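You operate a simulated robot arm through the tools that you are given. There is no shell and no other tool.

Carry out the task below with a simulated robot arm. There is one attempt and no reset: what you move stays moved.

## Task
Start the end finder up and find the waiting bobbin's end.
Fine: shut the glass drawer, open the suction, set the height to the yarn left on the bobbin under the cap.

It is judged by the outcome, as a careful person would: the job done as asked, and still so three seconds after it is handed in. It fails if anything else is knocked over, pushed out of place, dropped, spilled or broken. Lids that push on must go on centred and level and be pressed home; caps that screw on are set level and turned clockwise until they are tight.

## Robot
A 6-joint arm with a two-finger parallel gripper, fixed in place. Base frame: the origin is at the foot of the arm, x ahead of it, y to its left, z up. Units: m, degrees, N and s.
With the tool pointing down near the work surface it reaches from about 0.1 to 0.54 m from the base axis. Its first joint turns from -115.0 to 115.0 degrees. Payload 3.43 kg.
The tool frame sits at the grasp point between the pads (the TCP): z along the fingers, y along the line on which they close. The tips reach 0.034 m beyond it. The gripper opens to 0.128 m. The fingers are 0.024 m wide and 0.012 m thick; the gripper's body (0.048 by 0.13 m) begins 0.096 m behind the TCP.
Orientation is that of the tool frame in the base frame, as [roll, pitch, yaw] about the fixed x, y, z axes, in that order (R = Rz(yaw) Ry(pitch) Rx(roll)). With the fingers straight down and closing along the base's y, the tool's x points along the base's -x, its y along +y and its z along -z.

## Interface
- The arm moves only by the tool step_arm. Its arguments are lists of equal length, an entry for each row: "turn": the turn, a rotation vector about the tool's x, y, z in degrees, a list of three; "xyz": the shift along the tool's x, y, z in m, a list of three; "fingers": the gripper command, from -1 (fully open) to 1 (shut), values between in proportion. In form: {"turn": [[rx, ry, rz], ...], "xyz": [[dx, dy, dz], ...], "fingers": [fingers, ...]}. A call has 1 to 20 rows; each row shifts and turns the commanded pose from where the row before left it, along the tool's axes as they then stand. A row lasts 0.2 s, in which the tool goes at most 0.05 m and 8.6 degrees; a call with a longer step from one row to the next is refused whole, and so is a gripper value outside its range. A pose out of reach is approached as far as the arm can. The call stops where the force on the tool passes 40 N (or 10 N more than at its start, if that is more) or the arm is blocked; 0.2 s more then pass. Each finger travels about 0.153 m/s and halts on what it meets, pressing with about 28 N; the grip force reading is that of the motor and also rises with nothing between the fingers. The clock runs only during rows and for 0.2 s after the last one: add rows that do not move to give the fingers time. It gives the time, the measured TCP pose, the force on the tool (base axes), the opening and the grip force at its end, in the units of the frame above (readings bear some noise), with the torque about the TCP (base axes, N m) and any sound that the robot's microphone picked up.
- Cameras (640 x 400 px; columns grow to the right, rows downward): "scene" is fixed at [0.0492, 0.6485, 1.308]; the picture's right is [-0.90, -0.43, 0.00], its down [-0.14, 0.29, -0.95] and it looks along [0.40, -0.86, -0.32] (base axes); focal length 315 px, centre (320, 200). "wrist" rides on the gripper at [0.076, -0.011, -0.16] in the tool frame; the picture's right is [0.15, 0.99, 0.00], its down [-0.88, 0.13, -0.46] and it looks along [-0.45, 0.07, 0.89] (tool axes); focal length 234 px, centre (320, 200). There is no depth. A picture from a camera that has moved, and an enlarged one, comes with that camera's place and axes in the base frame and with its lens.
- capture(camera): a new picture of that camera. It takes no simulated time.
- slide_trunk(by): slides the trunk up (or, below 0, down) by that many m; the arm rides with it, the base frame stays. It gives what a move gives, with no picture.
- enlarge(camera, box): a new picture of the part [left, top, right, bottom] of that camera's present view, enlarged. It takes no simulated time.
- finish_job(): hands the job in; it is judged then, once.

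Places have to be worked out from the pictures, the camera data and where the tool is seen. Open the gripper and draw the arm clear of the work before you hand the job in, unless the task says otherwise.

The tools are called after "Request:" as a command line: name --argument value ..., lists and objects as JSON in quotes. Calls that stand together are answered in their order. step_arm: Moves the arm, as the interface text tells. Its arguments: {"type":"object","properties":{"turn":{"type":"array"},"xyz":{"type":"array"},"fingers":{"type":"array"}},"required":["turn","xyz","fingers"]} The other tools are called the same way: slide_trunk (by) slides the trunk up or down; capture (camera) takes a picture; enlarge (camera, box) takes an enlarged picture of a part of a camera's view; finish_job () hands the job in.

At the start:

```text
time_s: 0.0
ee_pos: [0.3416, -0.2277, 1.1749]
tcp_rot: [-180.0, 0.1, -180.0]
wrist_force: [-0.8, -0.3, 0.1]
ft_torque: [0.03, -0.02, 0.01]
opening: 0.128
grasp_force: 0.1
trunk travel left (down, up): [-0.75, 0.24]
```

scene: 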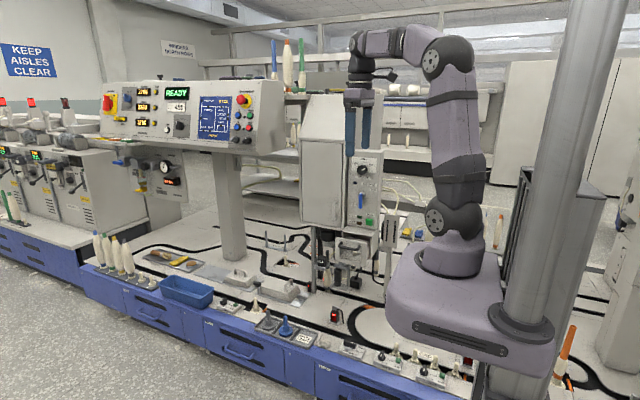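
wrist: 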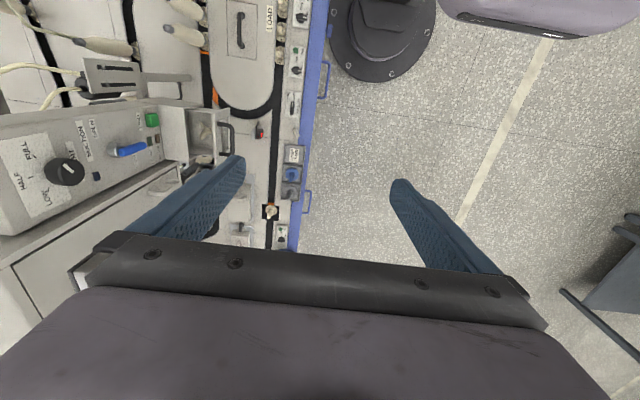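

I start by looking closely at the end finder machine in both views.

Request:
enlarge --camera "scene" --box '[290, 140, 400, 300]'

Request:
enlarge --camera "wrist" --box '[0, 0, 320, 260]'

```text
2.50 times, centred on (345, 220) of scene
camera zoom: at [0.0492, 0.6485, 1.308], right [-0.9, -0.43, 0.0], down [-0.14, 0.29, -0.95], along [0.4, -0.86, -0.32], focal length 787 px, centre (258, 150)
```

zoom: 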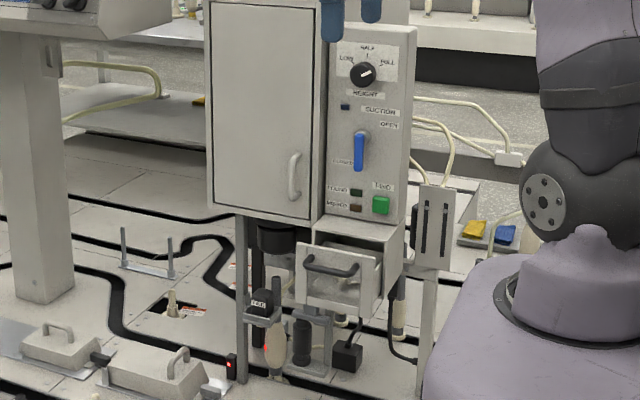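

```text
1.54 times, centred on (160, 130) of wrist
camera zoom: at [0.2635, -0.2376, 1.3354], right [-0.15, 0.99, 0.0], down [0.88, 0.13, 0.46], along [0.45, 0.07, -0.89], focal length 360 px, centre (566, 308)
```

zoom: 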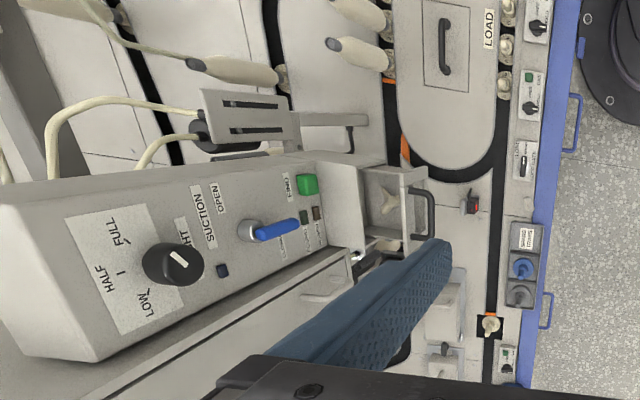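

The end finder has a height knob, suction lever, find button, an open drawer and a station below. I look in more detail at each part.

Request:
enlarge --camera "scene" --box '[305, 225, 375, 300]'

Request:
enlarge --camera "scene" --box '[340, 150, 390, 235]'

Request:
enlarge --camera "scene" --box '[210, 260, 370, 360]'

Request:
enlarge --camera "scene" --box '[90, 60, 290, 200]'

Request:
enlarge --camera "scene" --box '[320, 310, 500, 400]'

Request:
enlarge --camera "wrist" --box '[150, 60, 310, 250]'

```text
5.33 times, centred on (340, 262) of scene
camera zoom: at [0.0492, 0.6485, 1.308], right [-0.9, -0.43, 0.0], down [-0.14, 0.29, -0.95], along [0.4, -0.86, -0.32], focal length 1679 px, centre (213, -133)
```

zoom: 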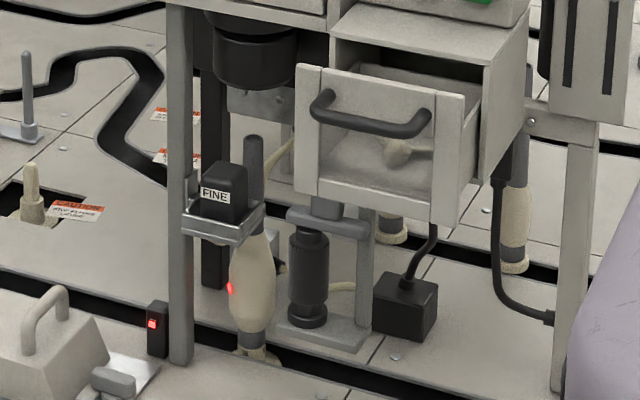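

```text
4.71 times, centred on (365, 192) of scene
camera zoom: at [0.0492, 0.6485, 1.308], right [-0.9, -0.43, 0.0], down [-0.14, 0.29, -0.95], along [0.4, -0.86, -0.32], focal length 1481 px, centre (108, 235)
```

zoom: 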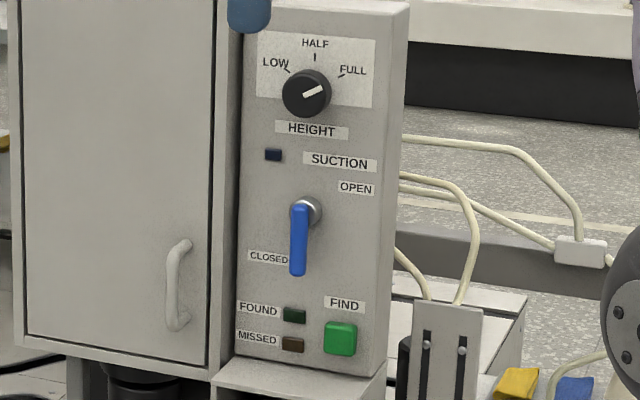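

```text
4.00 times, centred on (290, 310) of scene
camera zoom: at [0.0492, 0.6485, 1.308], right [-0.9, -0.43, 0.0], down [-0.14, 0.29, -0.95], along [0.4, -0.86, -0.32], focal length 1259 px, centre (440, -240)
```

zoom: 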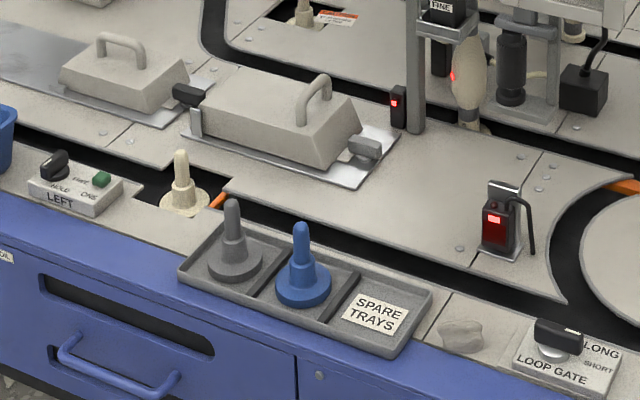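

```text
2.86 times, centred on (190, 130) of scene
camera zoom: at [0.0492, 0.6485, 1.308], right [-0.9, -0.43, 0.0], down [-0.14, 0.29, -0.95], along [0.4, -0.86, -0.32], focal length 899 px, centre (691, 400)
```

zoom: 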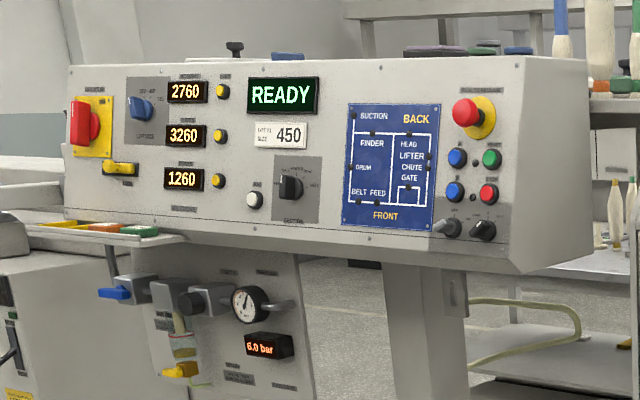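

```text
3.56 times, centred on (410, 355) of scene
camera zoom: at [0.0492, 0.6485, 1.308], right [-0.9, -0.43, 0.0], down [-0.14, 0.29, -0.95], along [0.4, -0.86, -0.32], focal length 1119 px, centre (0, -351)
```

zoom: 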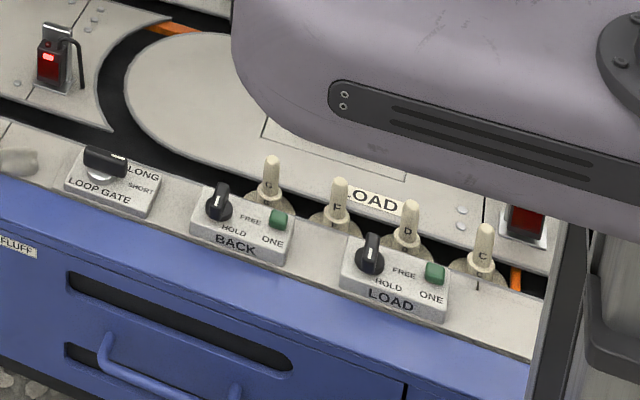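

```text
2.11 times, centred on (230, 155) of wrist
camera zoom: at [0.2635, -0.2376, 1.3354], right [-0.15, 0.99, 0.0], down [0.88, 0.13, 0.46], along [0.45, 0.07, -0.89], focal length 493 px, centre (510, 295)
```

zoom: 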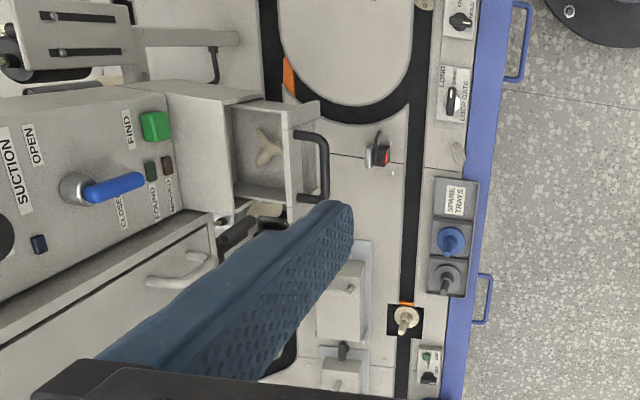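

The find button is near (0.40,-0.61,0.77), the knob near (0.435,-0.60,1.0), and the drawer handle near (0.43,-0.45,0.71). I turn the tool to face the machine (-y) so the wrist camera can inspect it, first about the tool z and then pitching up.

Request:
step_arm --turn '[[0, 0, -8.18], [0, 0, -8.18], [0, 0, -8.18], [0, 0, -8.18], [0, 0, -8.18], [0, 0, -8.18], [0, 0, -8.18], [0, 0, -8.18], [0, 0, -8.18], [0, 0, -8.18], [0, 0, -8.2], [0, 0, 0]]' --xyz '[[0, 0, 0], [0, 0, 0], [0, 0, 0], [0, 0, 0], [0, 0, 0], [0, 0, 0], [0, 0, 0], [0, 0, 0], [0, 0, 0], [0, 0, 0], [0, 0, 0], [0, 0, 0]]' --fingers '[-1, -1, -1, -1, -1, -1, -1, -1, -1, -1, -1, -1]'

```text
time_s: 2.6
ee_pos: [0.3406, -0.2258, 1.1753]
tcp_rot: [179.9, 0.0, -89.9]
wrist_force: [-0.1, 0.0, -0.8]
ft_torque: [0.01, 0.02, -0.01]
opening: 0.128
grasp_force: 0.1
trunk travel left (down, up): [-0.75, 0.24]
```

The tool has yawed to -90 as planned. Now I pitch it up so the fingers point at the machine (-y).

Request:
step_arm --turn '[[0, 8.18, 0], [0, 8.18, 0], [0, 8.18, 0], [0, 8.18, 0], [0, 8.18, 0], [0, 8.18, 0], [0, 8.18, 0], [0, 8.18, 0], [0, 8.18, 0], [0, 8.18, 0], [0, 8.2, 0], [0, 0, 0]]' --xyz '[[0, 0, 0], [0, 0, 0], [0, 0, 0], [0, 0, 0], [0, 0, 0], [0, 0, 0], [0, 0, 0], [0, 0, 0], [0, 0, 0], [0, 0, 0], [0, 0, 0], [0, 0, 0]]' --fingers '[-1, -1, -1, -1, -1, -1, -1, -1, -1, -1, -1, -1]'

Request:
capture --camera "wrist"

Request:
capture --camera "scene"

```text
time_s: 5.2
ee_pos: [0.3411, -0.2243, 1.1771]
tcp_rot: [-19.9, -89.8, 109.9]
wrist_force: [-0.2, 1.0, 0.4]
ft_torque: [0.0, -0.02, 0.02]
opening: 0.128
grasp_force: 0.0
trunk travel left (down, up): [-0.75, 0.24]
```

```text
taken
camera wrist: at [0.3505, -0.0663, 1.252], right [-0.99, 0.0, 0.15], down [-0.13, 0.45, -0.88], along [-0.07, -0.89, -0.45], focal length 234 px, centre (320, 200)
```

wrist: 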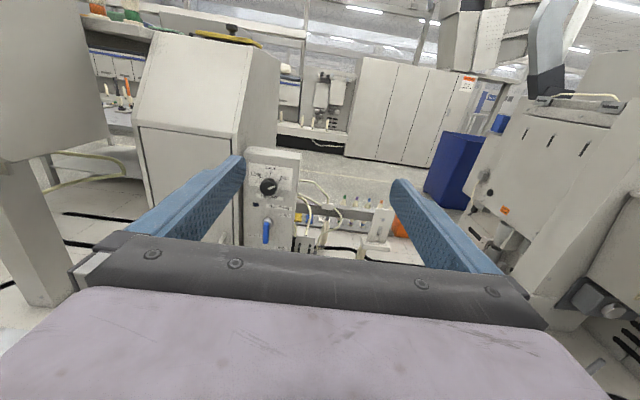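

```text
taken
```

scene: 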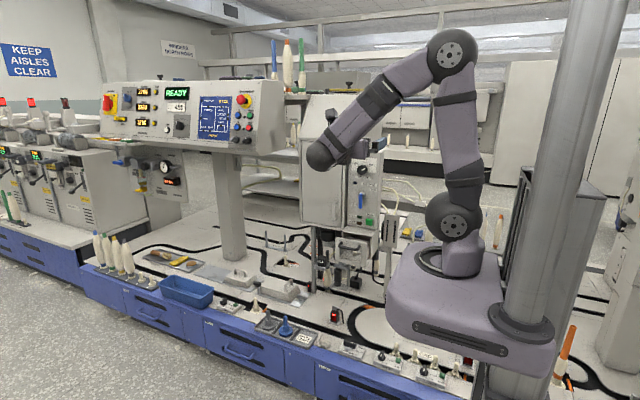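

The tool faces -y. I lower the trunk in steps to bring the wrist camera level with the bobbin station.

Request:
slide_trunk --by -0.3

Request:
capture --camera "scene"

Request:
capture --camera "wrist"

```text
time_s: 8.2
ee_pos: [0.3409, -0.2257, 0.8755]
tcp_rot: [-20.3, -90.0, 110.1]
wrist_force: [0.4, -0.4, -0.2]
ft_torque: [0.0, 0.02, 0.01]
opening: 0.1279
grasp_force: 0.0
trunk travel left (down, up): [-0.45, 0.54]
```

```text
taken
```

scene: 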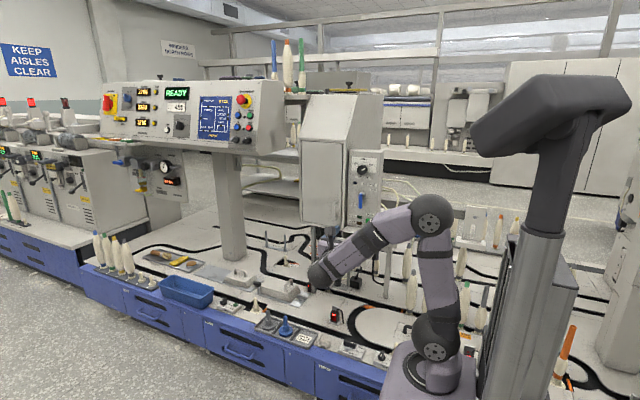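

```text
taken
camera wrist: at [0.3507, -0.0666, 0.9522], right [-0.99, 0.0, 0.15], down [-0.13, 0.46, -0.88], along [-0.07, -0.89, -0.45], focal length 234 px, centre (320, 200)
```

wrist: 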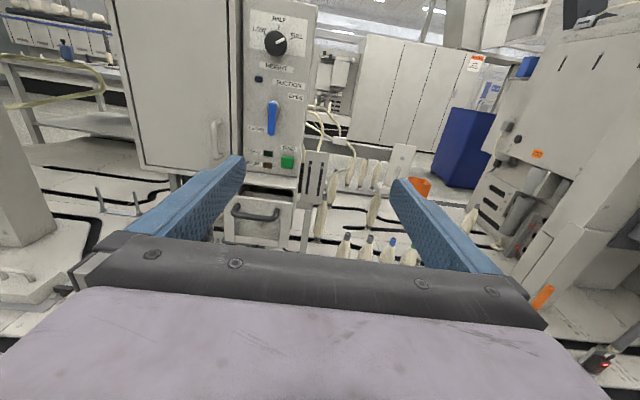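

Clear so far. I lower another 0.2 m to see the station beneath the cabinet.

Request:
slide_trunk --by -0.2

Request:
capture --camera "wrist"

Request:
capture --camera "scene"

```text
time_s: 10.4
ee_pos: [0.34, -0.2258, 0.6771]
tcp_rot: [163.1, -90.0, -73.0]
wrist_force: [-0.1, 0.6, -1.4]
ft_torque: [-0.01, 0.0, -0.03]
opening: 0.1279
grasp_force: 0.1
trunk travel left (down, up): [-0.25, 0.74]
```

```text
taken
camera wrist: at [0.3508, -0.0666, 0.7522], right [-0.99, 0.0, 0.15], down [-0.13, 0.46, -0.88], along [-0.07, -0.89, -0.45], focal length 234 px, centre (320, 200)
```

wrist: 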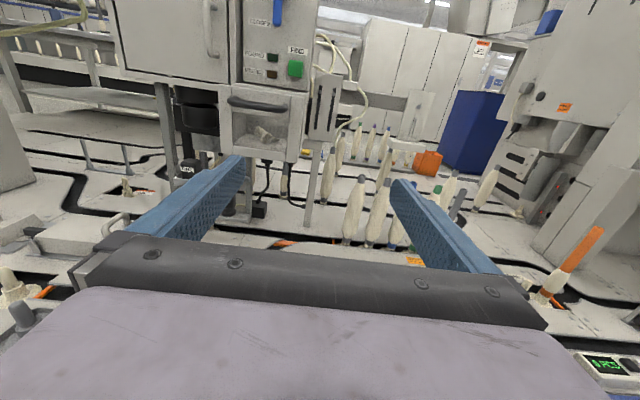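

```text
taken
```

scene: 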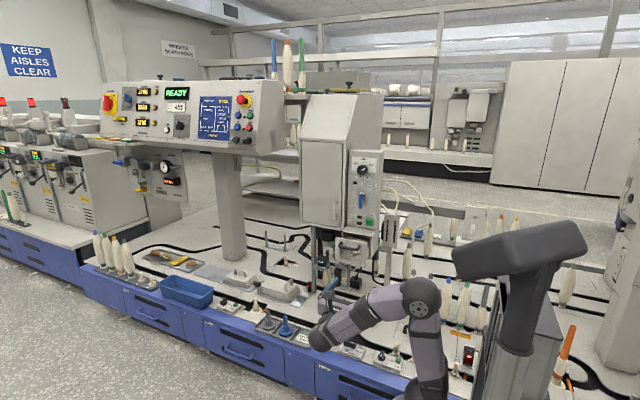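

The station is hidden by the left finger, so I shift the tool +x (tool -y) by 0.2 m to centre it.

Request:
step_arm --turn '[[0, 0, 0], [0, 0, 0], [0, 0, 0], [0, 0, 0], [0, 0, 0], [0, 0, 0]]' --xyz '[[0, -0.04, 0], [0, -0.04, 0], [0, -0.04, 0], [0, -0.04, 0], [0, -0.04, 0], [0, 0, 0]]' --fingers '[-1, -1, -1, -1, -1, -1]'

Request:
capture --camera "wrist"

Request:
enlarge --camera "wrist" --box '[200, 20, 400, 245]'

Request:
capture --camera "scene"

```text
time_s: 11.8
ee_pos: [0.5411, -0.227, 0.6747]
tcp_rot: [75.5, -90.0, 14.2]
wrist_force: [-0.2, 0.6, 0.3]
ft_torque: [0.01, 0.0, 0.0]
opening: 0.1279
grasp_force: 0.1
trunk travel left (down, up): [-0.25, 0.74]
```

```text
taken
camera wrist: at [0.5505, -0.0683, 0.7503], right [-0.99, 0.0, 0.15], down [-0.13, 0.46, -0.88], along [-0.07, -0.89, -0.45], focal length 234 px, centre (320, 200)
```

wrist: 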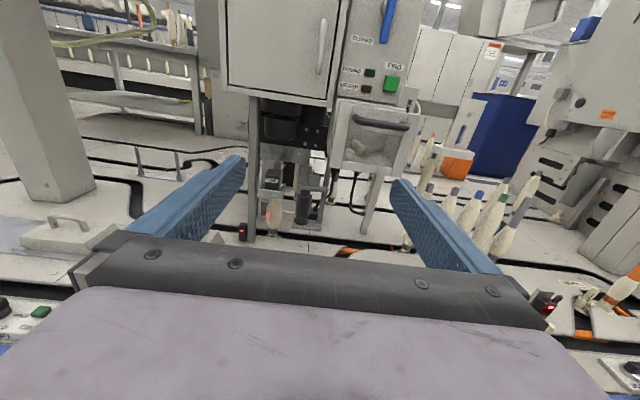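

```text
1.78 times, centred on (300, 132) of wrist
camera zoom: at [0.5505, -0.0683, 0.7503], right [-0.99, 0.0, 0.15], down [-0.13, 0.46, -0.88], along [-0.07, -0.89, -0.45], focal length 416 px, centre (356, 320)
```

zoom: 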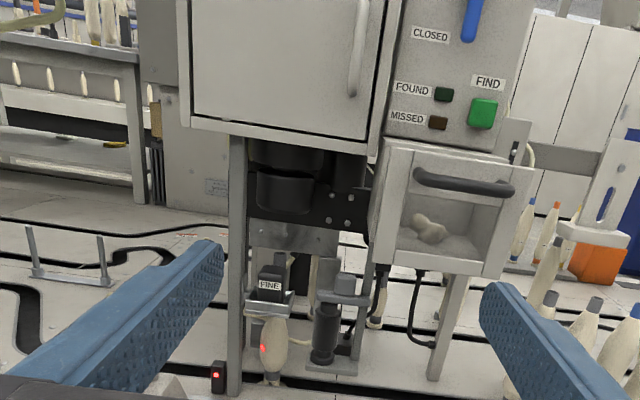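

```text
taken
```

scene: 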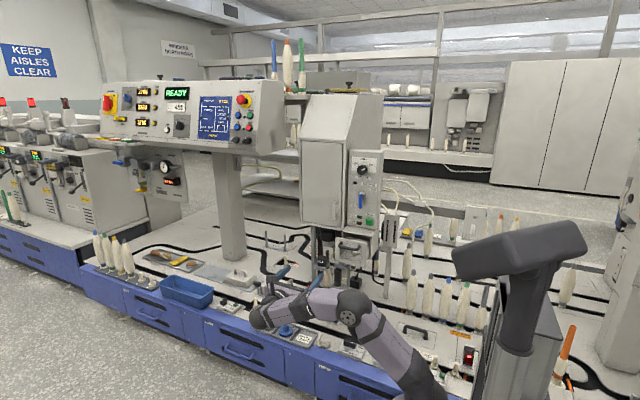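

Request:
enlarge --camera "wrist" --box '[245, 145, 345, 245]'

Request:
enlarge --camera "wrist" --box '[240, 90, 340, 200]'

```text
4.00 times, centred on (295, 195) of wrist
camera zoom: at [0.5505, -0.0683, 0.7503], right [-0.99, 0.0, 0.15], down [-0.13, 0.46, -0.88], along [-0.07, -0.89, -0.45], focal length 937 px, centre (420, 220)
```

zoom: 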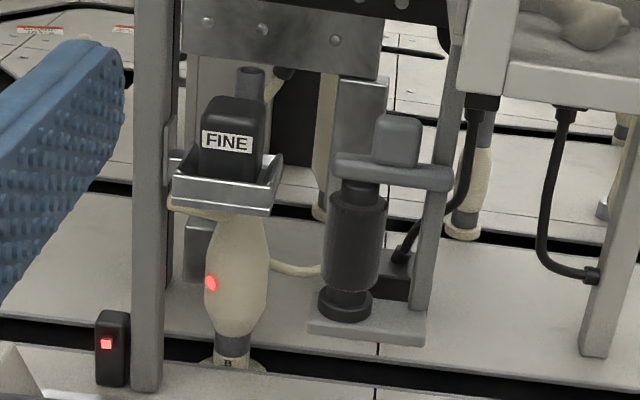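

```text
3.64 times, centred on (290, 145) of wrist
camera zoom: at [0.5505, -0.0683, 0.7503], right [-0.99, 0.0, 0.15], down [-0.13, 0.46, -0.88], along [-0.07, -0.89, -0.45], focal length 852 px, centre (429, 400)
```

zoom: 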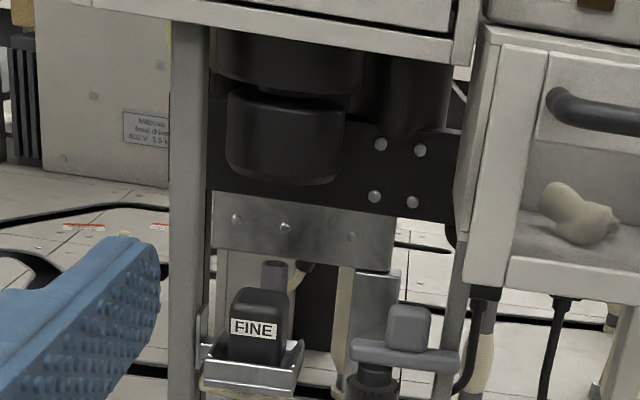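

The bobbin ("B") stands at about (0.64,-0.71) with tube z≈0.27–0.53, right under the black suction cap; the yarn looks to end near z≈0.43, but the FINE tray hides its top. I move lower and to the right, yawing toward it, to see the yarn's top edge.

Request:
step_arm --turn '[[0, 0, 0], [0, 0, 0], [0, 0, 0], [0, 0, 0], [0, 0, 0], [7.25, 0, 0], [7.25, 0, 0], [7.25, 0, 0], [7.25, 0, 0], [0, 0, 0]]' --xyz '[[-0.029, 0.028, 0.006], [-0.029, 0.028, 0.006], [-0.029, 0.028, 0.006], [-0.029, 0.028, 0.006], [-0.029, 0.028, 0.006], [0, 0, 0], [0, 0, 0], [0, 0, 0], [0, 0, 0], [0, 0, 0]]' --fingers '[-1, -1, -1, -1, -1, -1, -1, -1, -1, -1]'

Request:
capture --camera "wrist"

Request:
enlarge --camera "wrist" --box '[240, 60, 400, 245]'

```text
time_s: 14.0
ee_pos: [0.4143, -0.2584, 0.529]
tcp_rot: [-59.8, -90.0, 178.7]
wrist_force: [0.4, -1.1, -0.1]
ft_torque: [0.0, 0.02, 0.0]
opening: 0.1282
grasp_force: 0.0
out of reach, approached as far as the arm can: row 9
trunk travel left (down, up): [-0.25, 0.74]
```

```text
taken
camera wrist: at [0.3445, -0.1131, 0.6044], right [-0.87, -0.48, 0.15], down [-0.33, 0.34, -0.88], along [0.37, -0.81, -0.45], focal length 234 px, centre (320, 200)
```

wrist: 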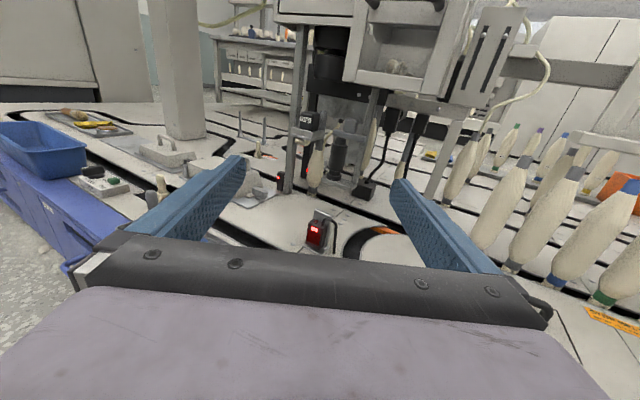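

```text
2.16 times, centred on (320, 152) of wrist
camera zoom: at [0.3445, -0.1131, 0.6044], right [-0.87, -0.48, 0.15], down [-0.33, 0.34, -0.88], along [0.37, -0.81, -0.45], focal length 506 px, centre (320, 303)
```

zoom: 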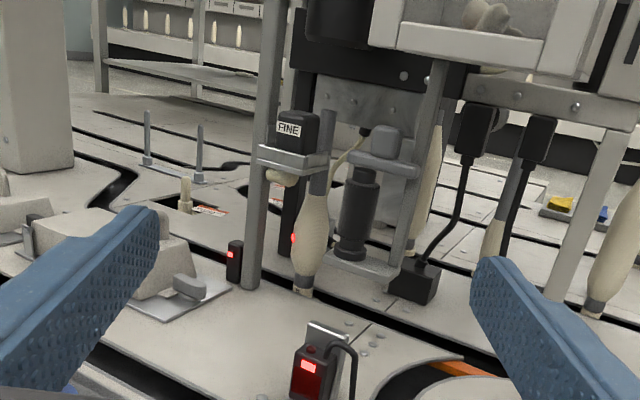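

Request:
enlarge --camera "wrist" --box '[285, 100, 355, 210]'

Request:
enlarge --camera "wrist" --box '[280, 10, 480, 130]'

```text
3.64 times, centred on (320, 155) of wrist
camera zoom: at [0.3445, -0.1131, 0.6044], right [-0.87, -0.48, 0.15], down [-0.33, 0.34, -0.88], along [0.37, -0.81, -0.45], focal length 852 px, centre (320, 364)
```

zoom: 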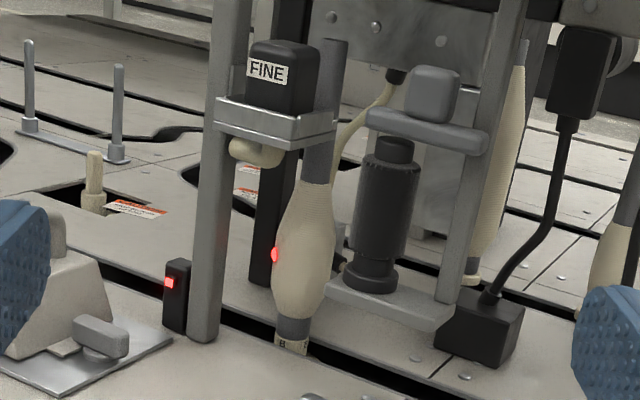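

```text
3.20 times, centred on (380, 70) of wrist
camera zoom: at [0.3445, -0.1131, 0.6044], right [-0.87, -0.48, 0.15], down [-0.33, 0.34, -0.88], along [0.37, -0.81, -0.45], focal length 749 px, centre (128, 616)
```

zoom: 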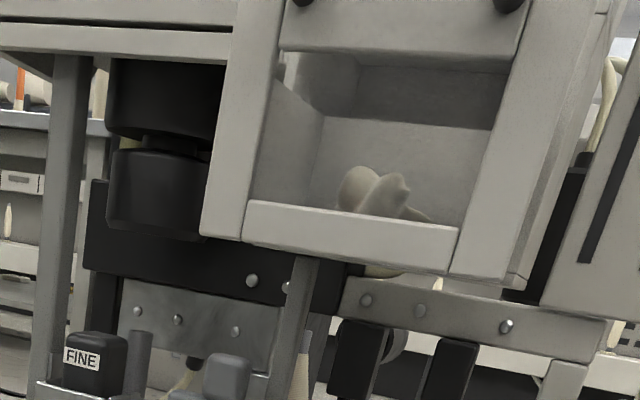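

The clear view shows yarn covering about the lower half of the tube (yarn z≈0.30–0.43 on a tube up to 0.53), so the height must go to HALF; the knob now points at FULL. I square the tool back to -y, close the fingers and go in front of the drawer handle (≈0.437,-0.465,0.71).

Request:
step_arm --turn '[[-7.25, 0, 0], [-7.25, 0, 0], [-7.25, 0, 0], [-7.25, 0, 0], [0, 0, 0], [0, 0, 0], [0, 0, 0], [0, 0, 0], [0, 0, 0], [0, 0, 0], [0, 0, 0], [0, 0, 0]]' --xyz '[[0, 0, 0], [0, 0, 0], [0, 0, 0], [0, 0, 0], [0.036, -0.005, 0], [0.036, -0.005, 0], [0.036, -0.005, 0], [0.036, -0.004, 0], [0.037, -0.004, 0], [0, 0, 0.04], [0, 0, 0.04], [0, 0, 0]]' --fingers '[-1, -1, -1, -1, 0, 1, 1, 1, 1, 1, 1, 1]'

Request:
capture --camera "wrist"

Request:
capture --camera "scene"

```text
time_s: 16.6
ee_pos: [0.4378, -0.3388, 0.7103]
tcp_rot: [68.4, -90.0, 21.5]
wrist_force: [0.5, -0.5, 0.1]
ft_torque: [0.04, -0.04, 0.0]
opening: 0.0
grasp_force: 27.8
trunk travel left (down, up): [-0.25, 0.74]
```

```text
taken
camera wrist: at [0.4479, -0.1788, 0.7857], right [-0.99, 0.0, 0.15], down [-0.13, 0.46, -0.88], along [-0.07, -0.89, -0.45], focal length 234 px, centre (320, 200)
```

wrist: 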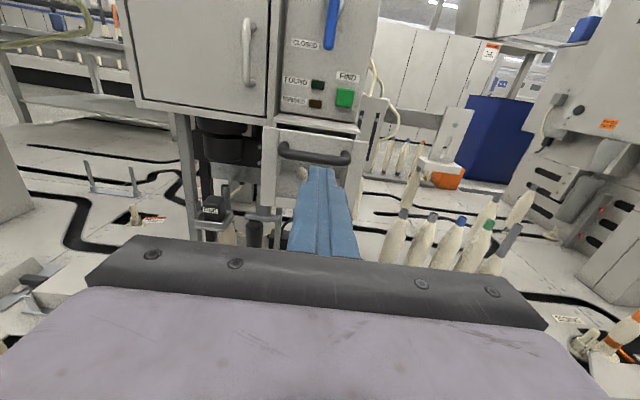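

```text
taken
```

scene: 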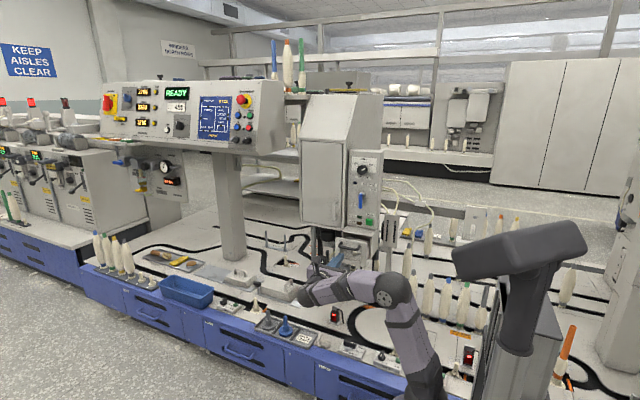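

Fingers are closed, pointing at the handle. I enlarge to check the alignment before pushing.

Request:
enlarge --camera "wrist" --box '[240, 100, 400, 220]'

Request:
enlarge --camera "scene" --box '[290, 210, 400, 310]'

```text
3.33 times, centred on (320, 160) of wrist
camera zoom: at [0.4479, -0.1788, 0.7857], right [-0.99, 0.0, 0.15], down [-0.13, 0.46, -0.88], along [-0.07, -0.89, -0.45], focal length 781 px, centre (320, 333)
```

zoom: 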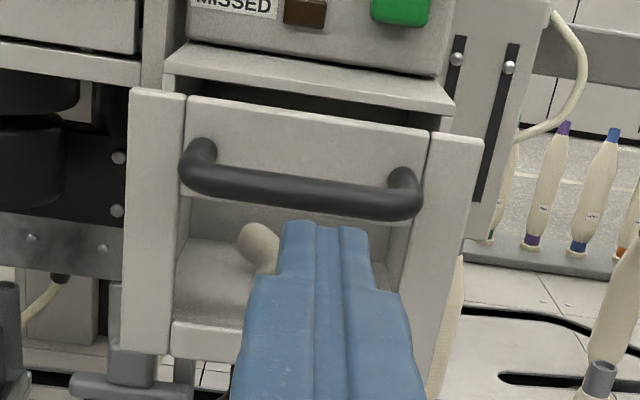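

```text
4.00 times, centred on (345, 260) of scene
camera zoom: at [0.0492, 0.6485, 1.308], right [-0.9, -0.43, 0.0], down [-0.14, 0.29, -0.95], along [0.4, -0.86, -0.32], focal length 1259 px, centre (220, -40)
```

zoom: 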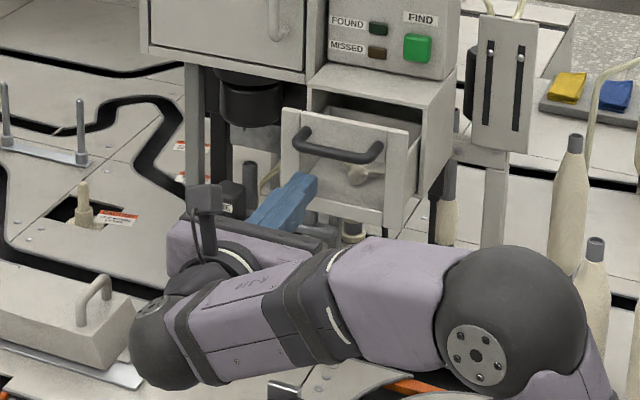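

The bar is at z≈0.70, so I drop 10 mm and advance slowly to contact and begin pushing.

Request:
step_arm --turn '[[0, 0, 0], [0, 0, 0], [0, 0, 0], [0, 0, 0], [0, 0, 0], [0, 0, 0], [0, 0, 0], [0, 0, 0], [0, 0, 0], [0, 0, 0]]' --xyz '[[-0.01, -0.001, 0], [0, 0, 0.015], [0, 0, 0.015], [0, 0, 0.015], [0, 0, 0.01], [0, 0, 0.01], [0, 0, 0.01], [0, 0, 0.01], [0, 0, 0.01], [0, 0, 0]]' --fingers '[1, 1, 1, 1, 1, 1, 1, 1, 1, 1]'

Request:
enlarge --camera "wrist" --box '[240, 60, 400, 220]'

Request:
enlarge --camera "scene" --box '[290, 190, 400, 290]'

```text
time_s: 18.8
ee_pos: [0.4384, -0.4347, 0.6993]
tcp_rot: [-9.4, -90.0, 99.4]
wrist_force: [0.2, 0.6, 0.4]
ft_torque: [0.0, 0.02, 0.0]
opening: 0.0003
grasp_force: 27.4
trunk travel left (down, up): [-0.25, 0.74]
```

```text
2.50 times, centred on (320, 140) of wrist
camera zoom: at [0.4483, -0.2743, 0.7761], right [-0.99, 0.0, 0.15], down [-0.13, 0.46, -0.88], along [-0.07, -0.89, -0.45], focal length 585 px, centre (320, 350)
```

zoom: 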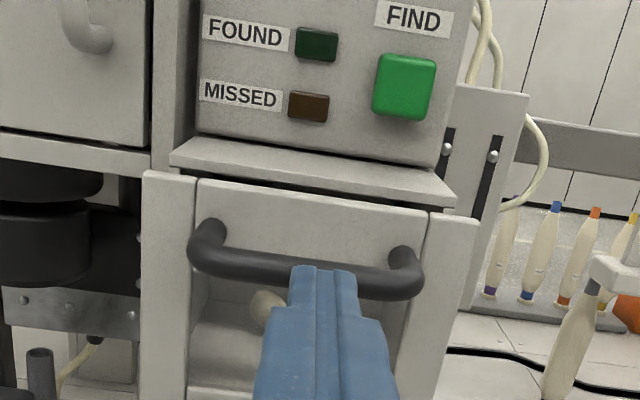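

```text
4.00 times, centred on (345, 240) of scene
camera zoom: at [0.0492, 0.6485, 1.308], right [-0.9, -0.43, 0.0], down [-0.14, 0.29, -0.95], along [0.4, -0.86, -0.32], focal length 1259 px, centre (220, 40)
```

zoom: 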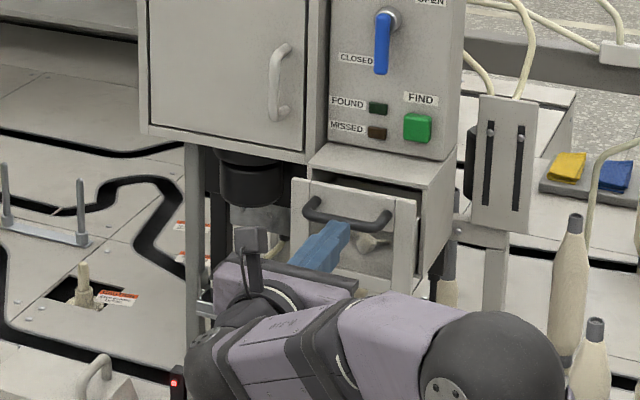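

The drawer has begun to slide in with almost no resistance. I continue pushing in small steps.

Request:
step_arm --turn '[[0, 0, 0], [0, 0, 0], [0, 0, 0], [0, 0, 0], [0, 0, 0]]' --xyz '[[0, 0, 0.01], [0, 0, 0.01], [0, 0, 0.01], [0, 0, 0.01], [0, 0, 0]]' --fingers '[1, 1, 1, 1, 1]'

Request:
enlarge --camera "wrist" --box '[240, 60, 400, 220]'

Request:
enlarge --camera "scene" --box '[290, 190, 400, 290]'

```text
time_s: 20.0
ee_pos: [0.4375, -0.4724, 0.7004]
tcp_rot: [-76.4, -90.0, 166.5]
wrist_force: [0.1, 0.1, 0.5]
ft_torque: [-0.01, -0.02, 0.0]
opening: 0.0
grasp_force: 28.5
trunk travel left (down, up): [-0.25, 0.74]
```

```text
2.50 times, centred on (320, 140) of wrist
camera zoom: at [0.4472, -0.3138, 0.7752], right [-0.99, 0.0, 0.15], down [-0.13, 0.46, -0.88], along [-0.07, -0.89, -0.45], focal length 585 px, centre (320, 350)
```

zoom: 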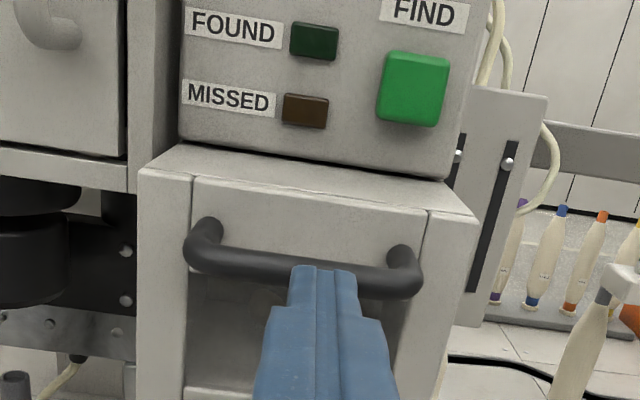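

```text
4.00 times, centred on (345, 240) of scene
camera zoom: at [0.0492, 0.6485, 1.308], right [-0.9, -0.43, 0.0], down [-0.14, 0.29, -0.95], along [0.4, -0.86, -0.32], focal length 1259 px, centre (220, 40)
```

zoom: 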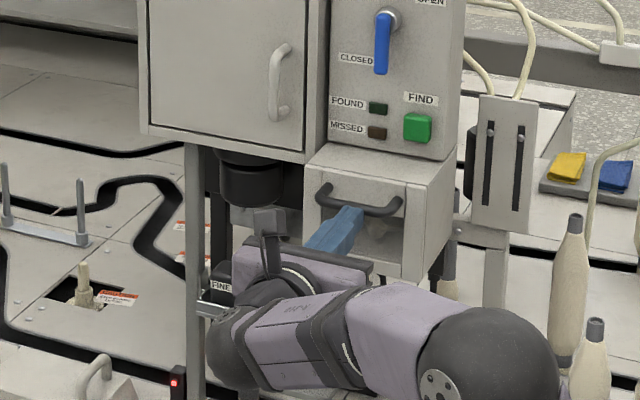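

The drawer looks flush or almost. I push on in 3 mm steps until the force rises to make sure it is home.

Request:
step_arm --turn '[[0, 0, 0], [0, 0, 0], [0, 0, 0], [0, 0, 0], [0, 0, 0]]' --xyz '[[0, 0, 0.003], [0, 0, 0.003], [0, 0, 0.003], [0, 0, 0.003], [0, 0, 0]]' --fingers '[1, 1, 1, 1, 1]'

Request:
enlarge --camera "wrist" --box '[240, 60, 400, 220]'

```text
time_s: 20.7
ee_pos: [0.4374, -0.4755, 0.7]
tcp_rot: [-142.2, -89.9, -127.9]
wrist_force: [-6.5, 21.0, 0.7]
ft_torque: [-0.14, 0.05, -0.08]
opening: 0.0
grasp_force: 28.4
trunk travel left (down, up): [-0.25, 0.74]
stopped in row 3: the force on the tool passed its limit at 45 N (the readings are from after the stop); the commanded pose is now the measured one
```

```text
2.50 times, centred on (320, 140) of wrist
camera zoom: at [0.4471, -0.316, 0.7753], right [-0.99, 0.0, 0.15], down [-0.13, 0.46, -0.88], along [-0.07, -0.89, -0.45], focal length 585 px, centre (320, 350)
```

zoom: 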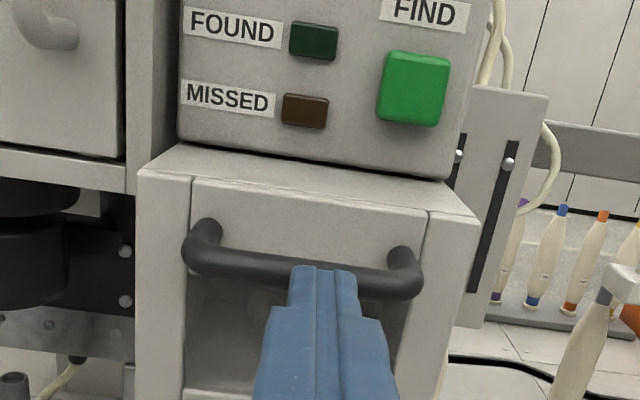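

The force jumped at y≈-0.51 tip with the front flush: the drawer is home. I back off and raise the trunk to view the lever and knob.

Request:
step_arm --turn '[[0, 0, 0], [0, 0, 0], [0, 0, 0], [0, 0, 0], [0, 0, 0]]' --xyz '[[0, 0, -0.02], [0, 0, -0.04], [0, 0, -0.04], [0, 0, -0.04], [0, 0, 0]]' --fingers '[1, 1, 1, 1, 1]'

Request:
slide_trunk --by 0.2

Request:
capture --camera "wrist"

Request:
enlarge --camera "scene" --box '[290, 140, 400, 290]'

```text
time_s: 21.9
ee_pos: [0.4369, -0.3363, 0.7007]
tcp_rot: [165.4, -89.8, -75.6]
wrist_force: [-0.6, 0.0, 0.3]
ft_torque: [-0.01, 0.0, 0.02]
opening: 0.0
grasp_force: 28.2
trunk travel left (down, up): [-0.25, 0.74]
```

```text
time_s: 24.0
ee_pos: [0.4375, -0.3372, 0.8974]
tcp_rot: [169.2, -89.8, -79.1]
wrist_force: [0.6, 0.1, 0.1]
ft_torque: [0.01, -0.02, -0.02]
opening: 0.0
grasp_force: 27.5
trunk travel left (down, up): [-0.45, 0.54]
```

```text
taken
camera wrist: at [0.4463, -0.1776, 0.9759], right [-0.99, 0.0, 0.15], down [-0.13, 0.46, -0.88], along [-0.07, -0.89, -0.45], focal length 234 px, centre (320, 200)
```

wrist: 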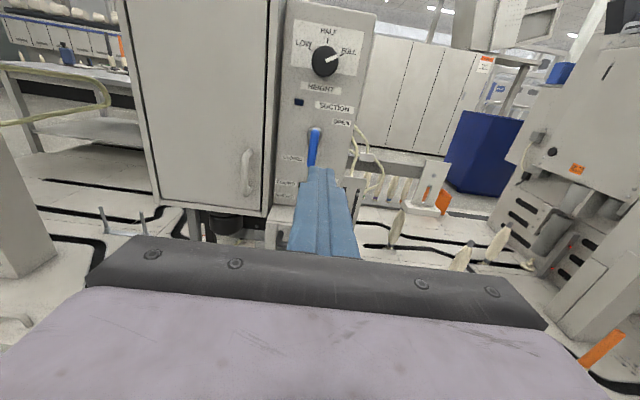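

```text
2.67 times, centred on (345, 215) of scene
camera zoom: at [0.0492, 0.6485, 1.308], right [-0.9, -0.43, 0.0], down [-0.14, 0.29, -0.95], along [0.4, -0.86, -0.32], focal length 839 px, centre (253, 160)
```

zoom: 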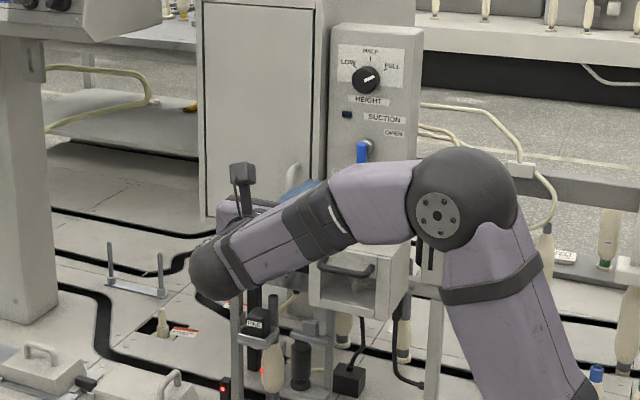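

The drawer stays shut. I enlarge the panel for the lever and knob positions.

Request:
enlarge --camera "wrist" --box '[260, 10, 400, 110]'

Request:
enlarge --camera "wrist" --box '[260, 90, 400, 210]'

```text
4.00 times, centred on (330, 60) of wrist
camera zoom: at [0.4463, -0.1776, 0.9759], right [-0.99, 0.0, 0.15], down [-0.13, 0.46, -0.88], along [-0.07, -0.89, -0.45], focal length 937 px, centre (280, 760)
```

zoom: 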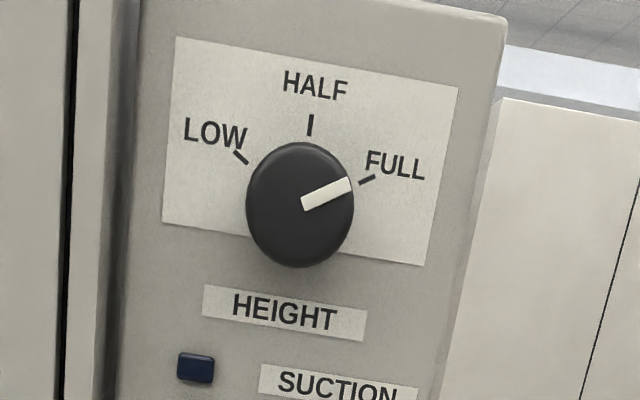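

```text
3.33 times, centred on (330, 150) of wrist
camera zoom: at [0.4463, -0.1776, 0.9759], right [-0.99, 0.0, 0.15], down [-0.13, 0.46, -0.88], along [-0.07, -0.89, -0.45], focal length 781 px, centre (287, 367)
```

zoom: 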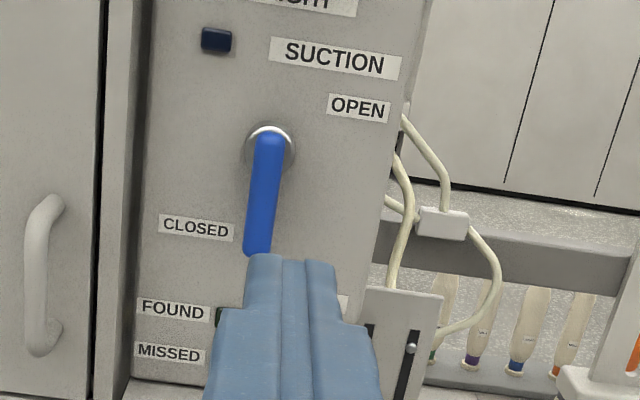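

Knob centre ≈(0.4415, face y≈-0.575, z≈1.00) pointing at FULL, HALF straight up, 60° apart; lever pivot ≈(0.442,-0.585,0.897), its end near z 0.84, opening toward -x. I move the closed fingers to the lever's +x side.

Request:
step_arm --turn '[[0, 0, 0], [0, 0, 0], [0, 0, 0], [0, 0, 0], [0, 0, 0], [0, 0, 0]]' --xyz '[[-0.022, -0.02, 0], [-0.022, -0.02, 0], [0, 0, 0.04], [0, 0, 0.04], [0, 0, 0.04], [0, 0, 0]]' --fingers '[1, 1, 1, 1, 1, 1]'

Request:
capture --camera "wrist"

Request:
enlarge --camera "wrist" --box '[260, 70, 400, 210]'

Request:
enlarge --camera "scene" --box '[310, 150, 400, 240]'

```text
time_s: 25.4
ee_pos: [0.4774, -0.4571, 0.8539]
tcp_rot: [167.0, -89.8, -77.0]
wrist_force: [0.5, -0.7, -0.2]
ft_torque: [-0.01, -0.02, 0.03]
opening: 0.0001
grasp_force: 28.2
trunk travel left (down, up): [-0.45, 0.54]
```

```text
taken
camera wrist: at [0.4869, -0.2985, 0.9309], right [-0.99, 0.0, 0.15], down [-0.13, 0.46, -0.88], along [-0.07, -0.89, -0.45], focal length 234 px, centre (320, 200)
```

wrist: 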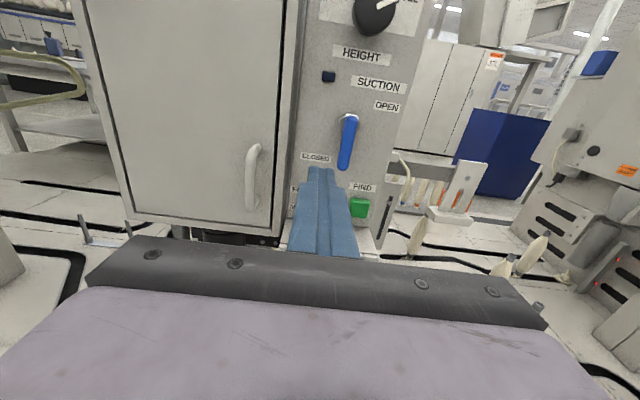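

```text
2.86 times, centred on (330, 140) of wrist
camera zoom: at [0.4869, -0.2985, 0.9309], right [-0.99, 0.0, 0.15], down [-0.13, 0.46, -0.88], along [-0.07, -0.89, -0.45], focal length 669 px, centre (291, 371)
```

zoom: 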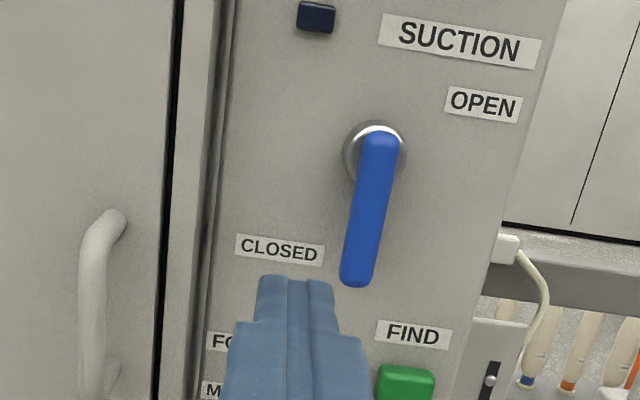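

```text
4.44 times, centred on (355, 195) of scene
camera zoom: at [0.0492, 0.6485, 1.308], right [-0.9, -0.43, 0.0], down [-0.14, 0.29, -0.95], along [0.4, -0.86, -0.32], focal length 1399 px, centre (164, 222)
```

zoom: 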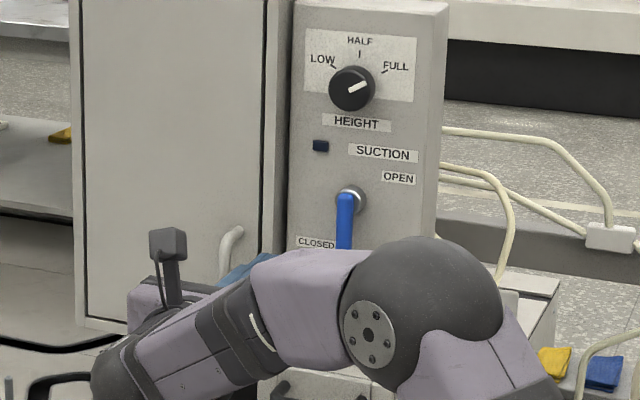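

The lever end is at (0.441,-0.587,0.835), pivot (0.442,·,0.896), panel face y≈-0.609. I advance so the tips reach y≈-0.598 beside the lever.

Request:
step_arm --turn '[[0, 0, 0], [0, 0, 0], [0, 0, 0], [0, 0, 0]]' --xyz '[[0, 0, 0.04], [0, 0, 0.04], [0, 0, 0.026], [0, 0, 0]]' --fingers '[1, 1, 1, 1]'

Request:
enlarge --camera "wrist" --box '[260, 50, 400, 210]'

Request:
enlarge --camera "scene" --box '[310, 150, 400, 240]'

```text
time_s: 26.4
ee_pos: [0.4756, -0.5632, 0.8548]
tcp_rot: [165.9, -89.8, -75.8]
wrist_force: [0.7, 0.0, -0.3]
ft_torque: [0.0, 0.0, -0.01]
opening: 0.0
grasp_force: 28.0
trunk travel left (down, up): [-0.45, 0.54]
```

```text
2.50 times, centred on (330, 130) of wrist
camera zoom: at [0.4848, -0.4056, 0.9311], right [-0.99, 0.0, 0.15], down [-0.13, 0.46, -0.88], along [-0.07, -0.89, -0.45], focal length 585 px, centre (295, 375)
```

zoom: 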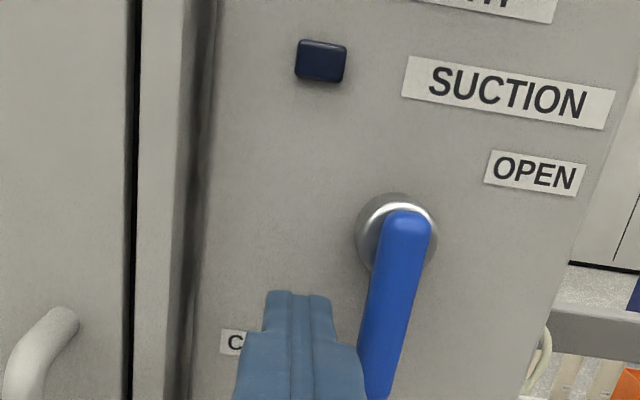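

```text
4.44 times, centred on (355, 195) of scene
camera zoom: at [0.0492, 0.6485, 1.308], right [-0.9, -0.43, 0.0], down [-0.14, 0.29, -0.95], along [0.4, -0.86, -0.32], focal length 1399 px, centre (164, 222)
```

zoom: 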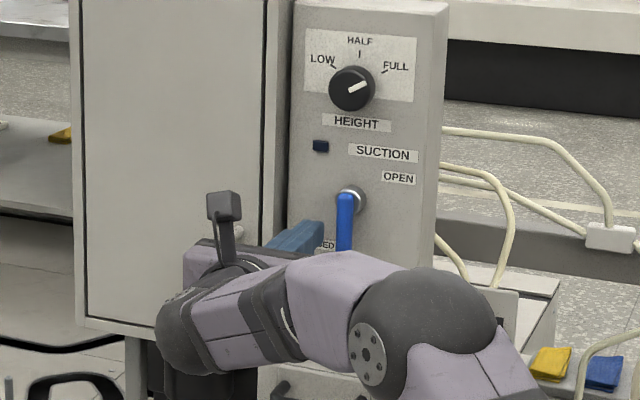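

The fingers stand left of the lever with no contact. I push along the arc to about 45° and check.

Request:
step_arm --turn '[[0, 0, 0], [0, 0, 0], [0, 0, 0], [0, 0, 0], [0, 0, 0], [0, 0, 0], [0, 0, 0], [0, 0, 0]]' --xyz '[[-0.0008, 0.0141, 0], [-0.0018, 0.0058, 0], [-0.0018, 0.0057, 0], [-0.0003, 0.0061, 0], [-0.0002, 0.006, 0], [0.0013, 0.0059, 0], [0.0013, 0.0059, 0], [0, 0, 0]]' --fingers '[1, 1, 1, 1, 1, 1, 1, 1]'

Request:
enlarge --camera "wrist" --box '[230, 50, 400, 230]'

Request:
enlarge --camera "scene" --box '[310, 150, 400, 240]'

```text
time_s: 28.2
ee_pos: [0.429, -0.5619, 0.8514]
tcp_rot: [179.4, -89.7, -89.5]
wrist_force: [-0.1, -0.4, -0.1]
ft_torque: [0.02, -0.01, 0.0]
opening: 0.0
grasp_force: 27.9
trunk travel left (down, up): [-0.45, 0.54]
```

```text
2.22 times, centred on (315, 140) of wrist
camera zoom: at [0.4367, -0.4032, 0.9283], right [-0.99, 0.0, 0.15], down [-0.13, 0.46, -0.88], along [-0.07, -0.89, -0.45], focal length 520 px, centre (331, 333)
```

zoom: 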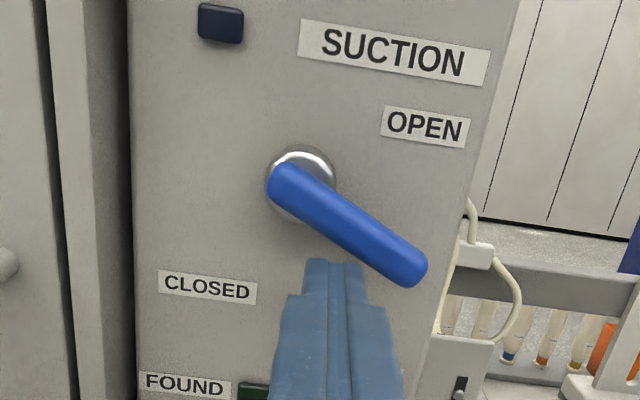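

```text
4.44 times, centred on (355, 195) of scene
camera zoom: at [0.0492, 0.6485, 1.308], right [-0.9, -0.43, 0.0], down [-0.14, 0.29, -0.95], along [0.4, -0.86, -0.32], focal length 1399 px, centre (164, 222)
```

zoom: 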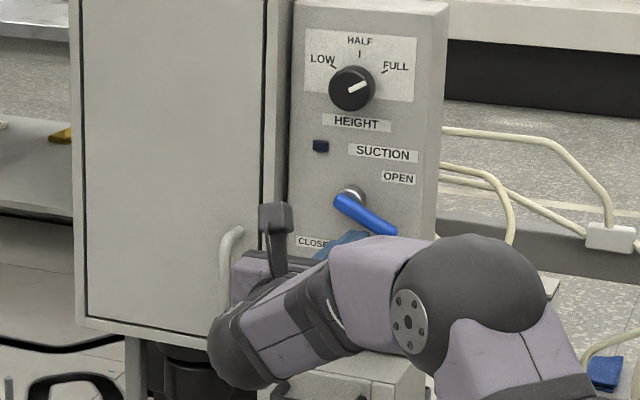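

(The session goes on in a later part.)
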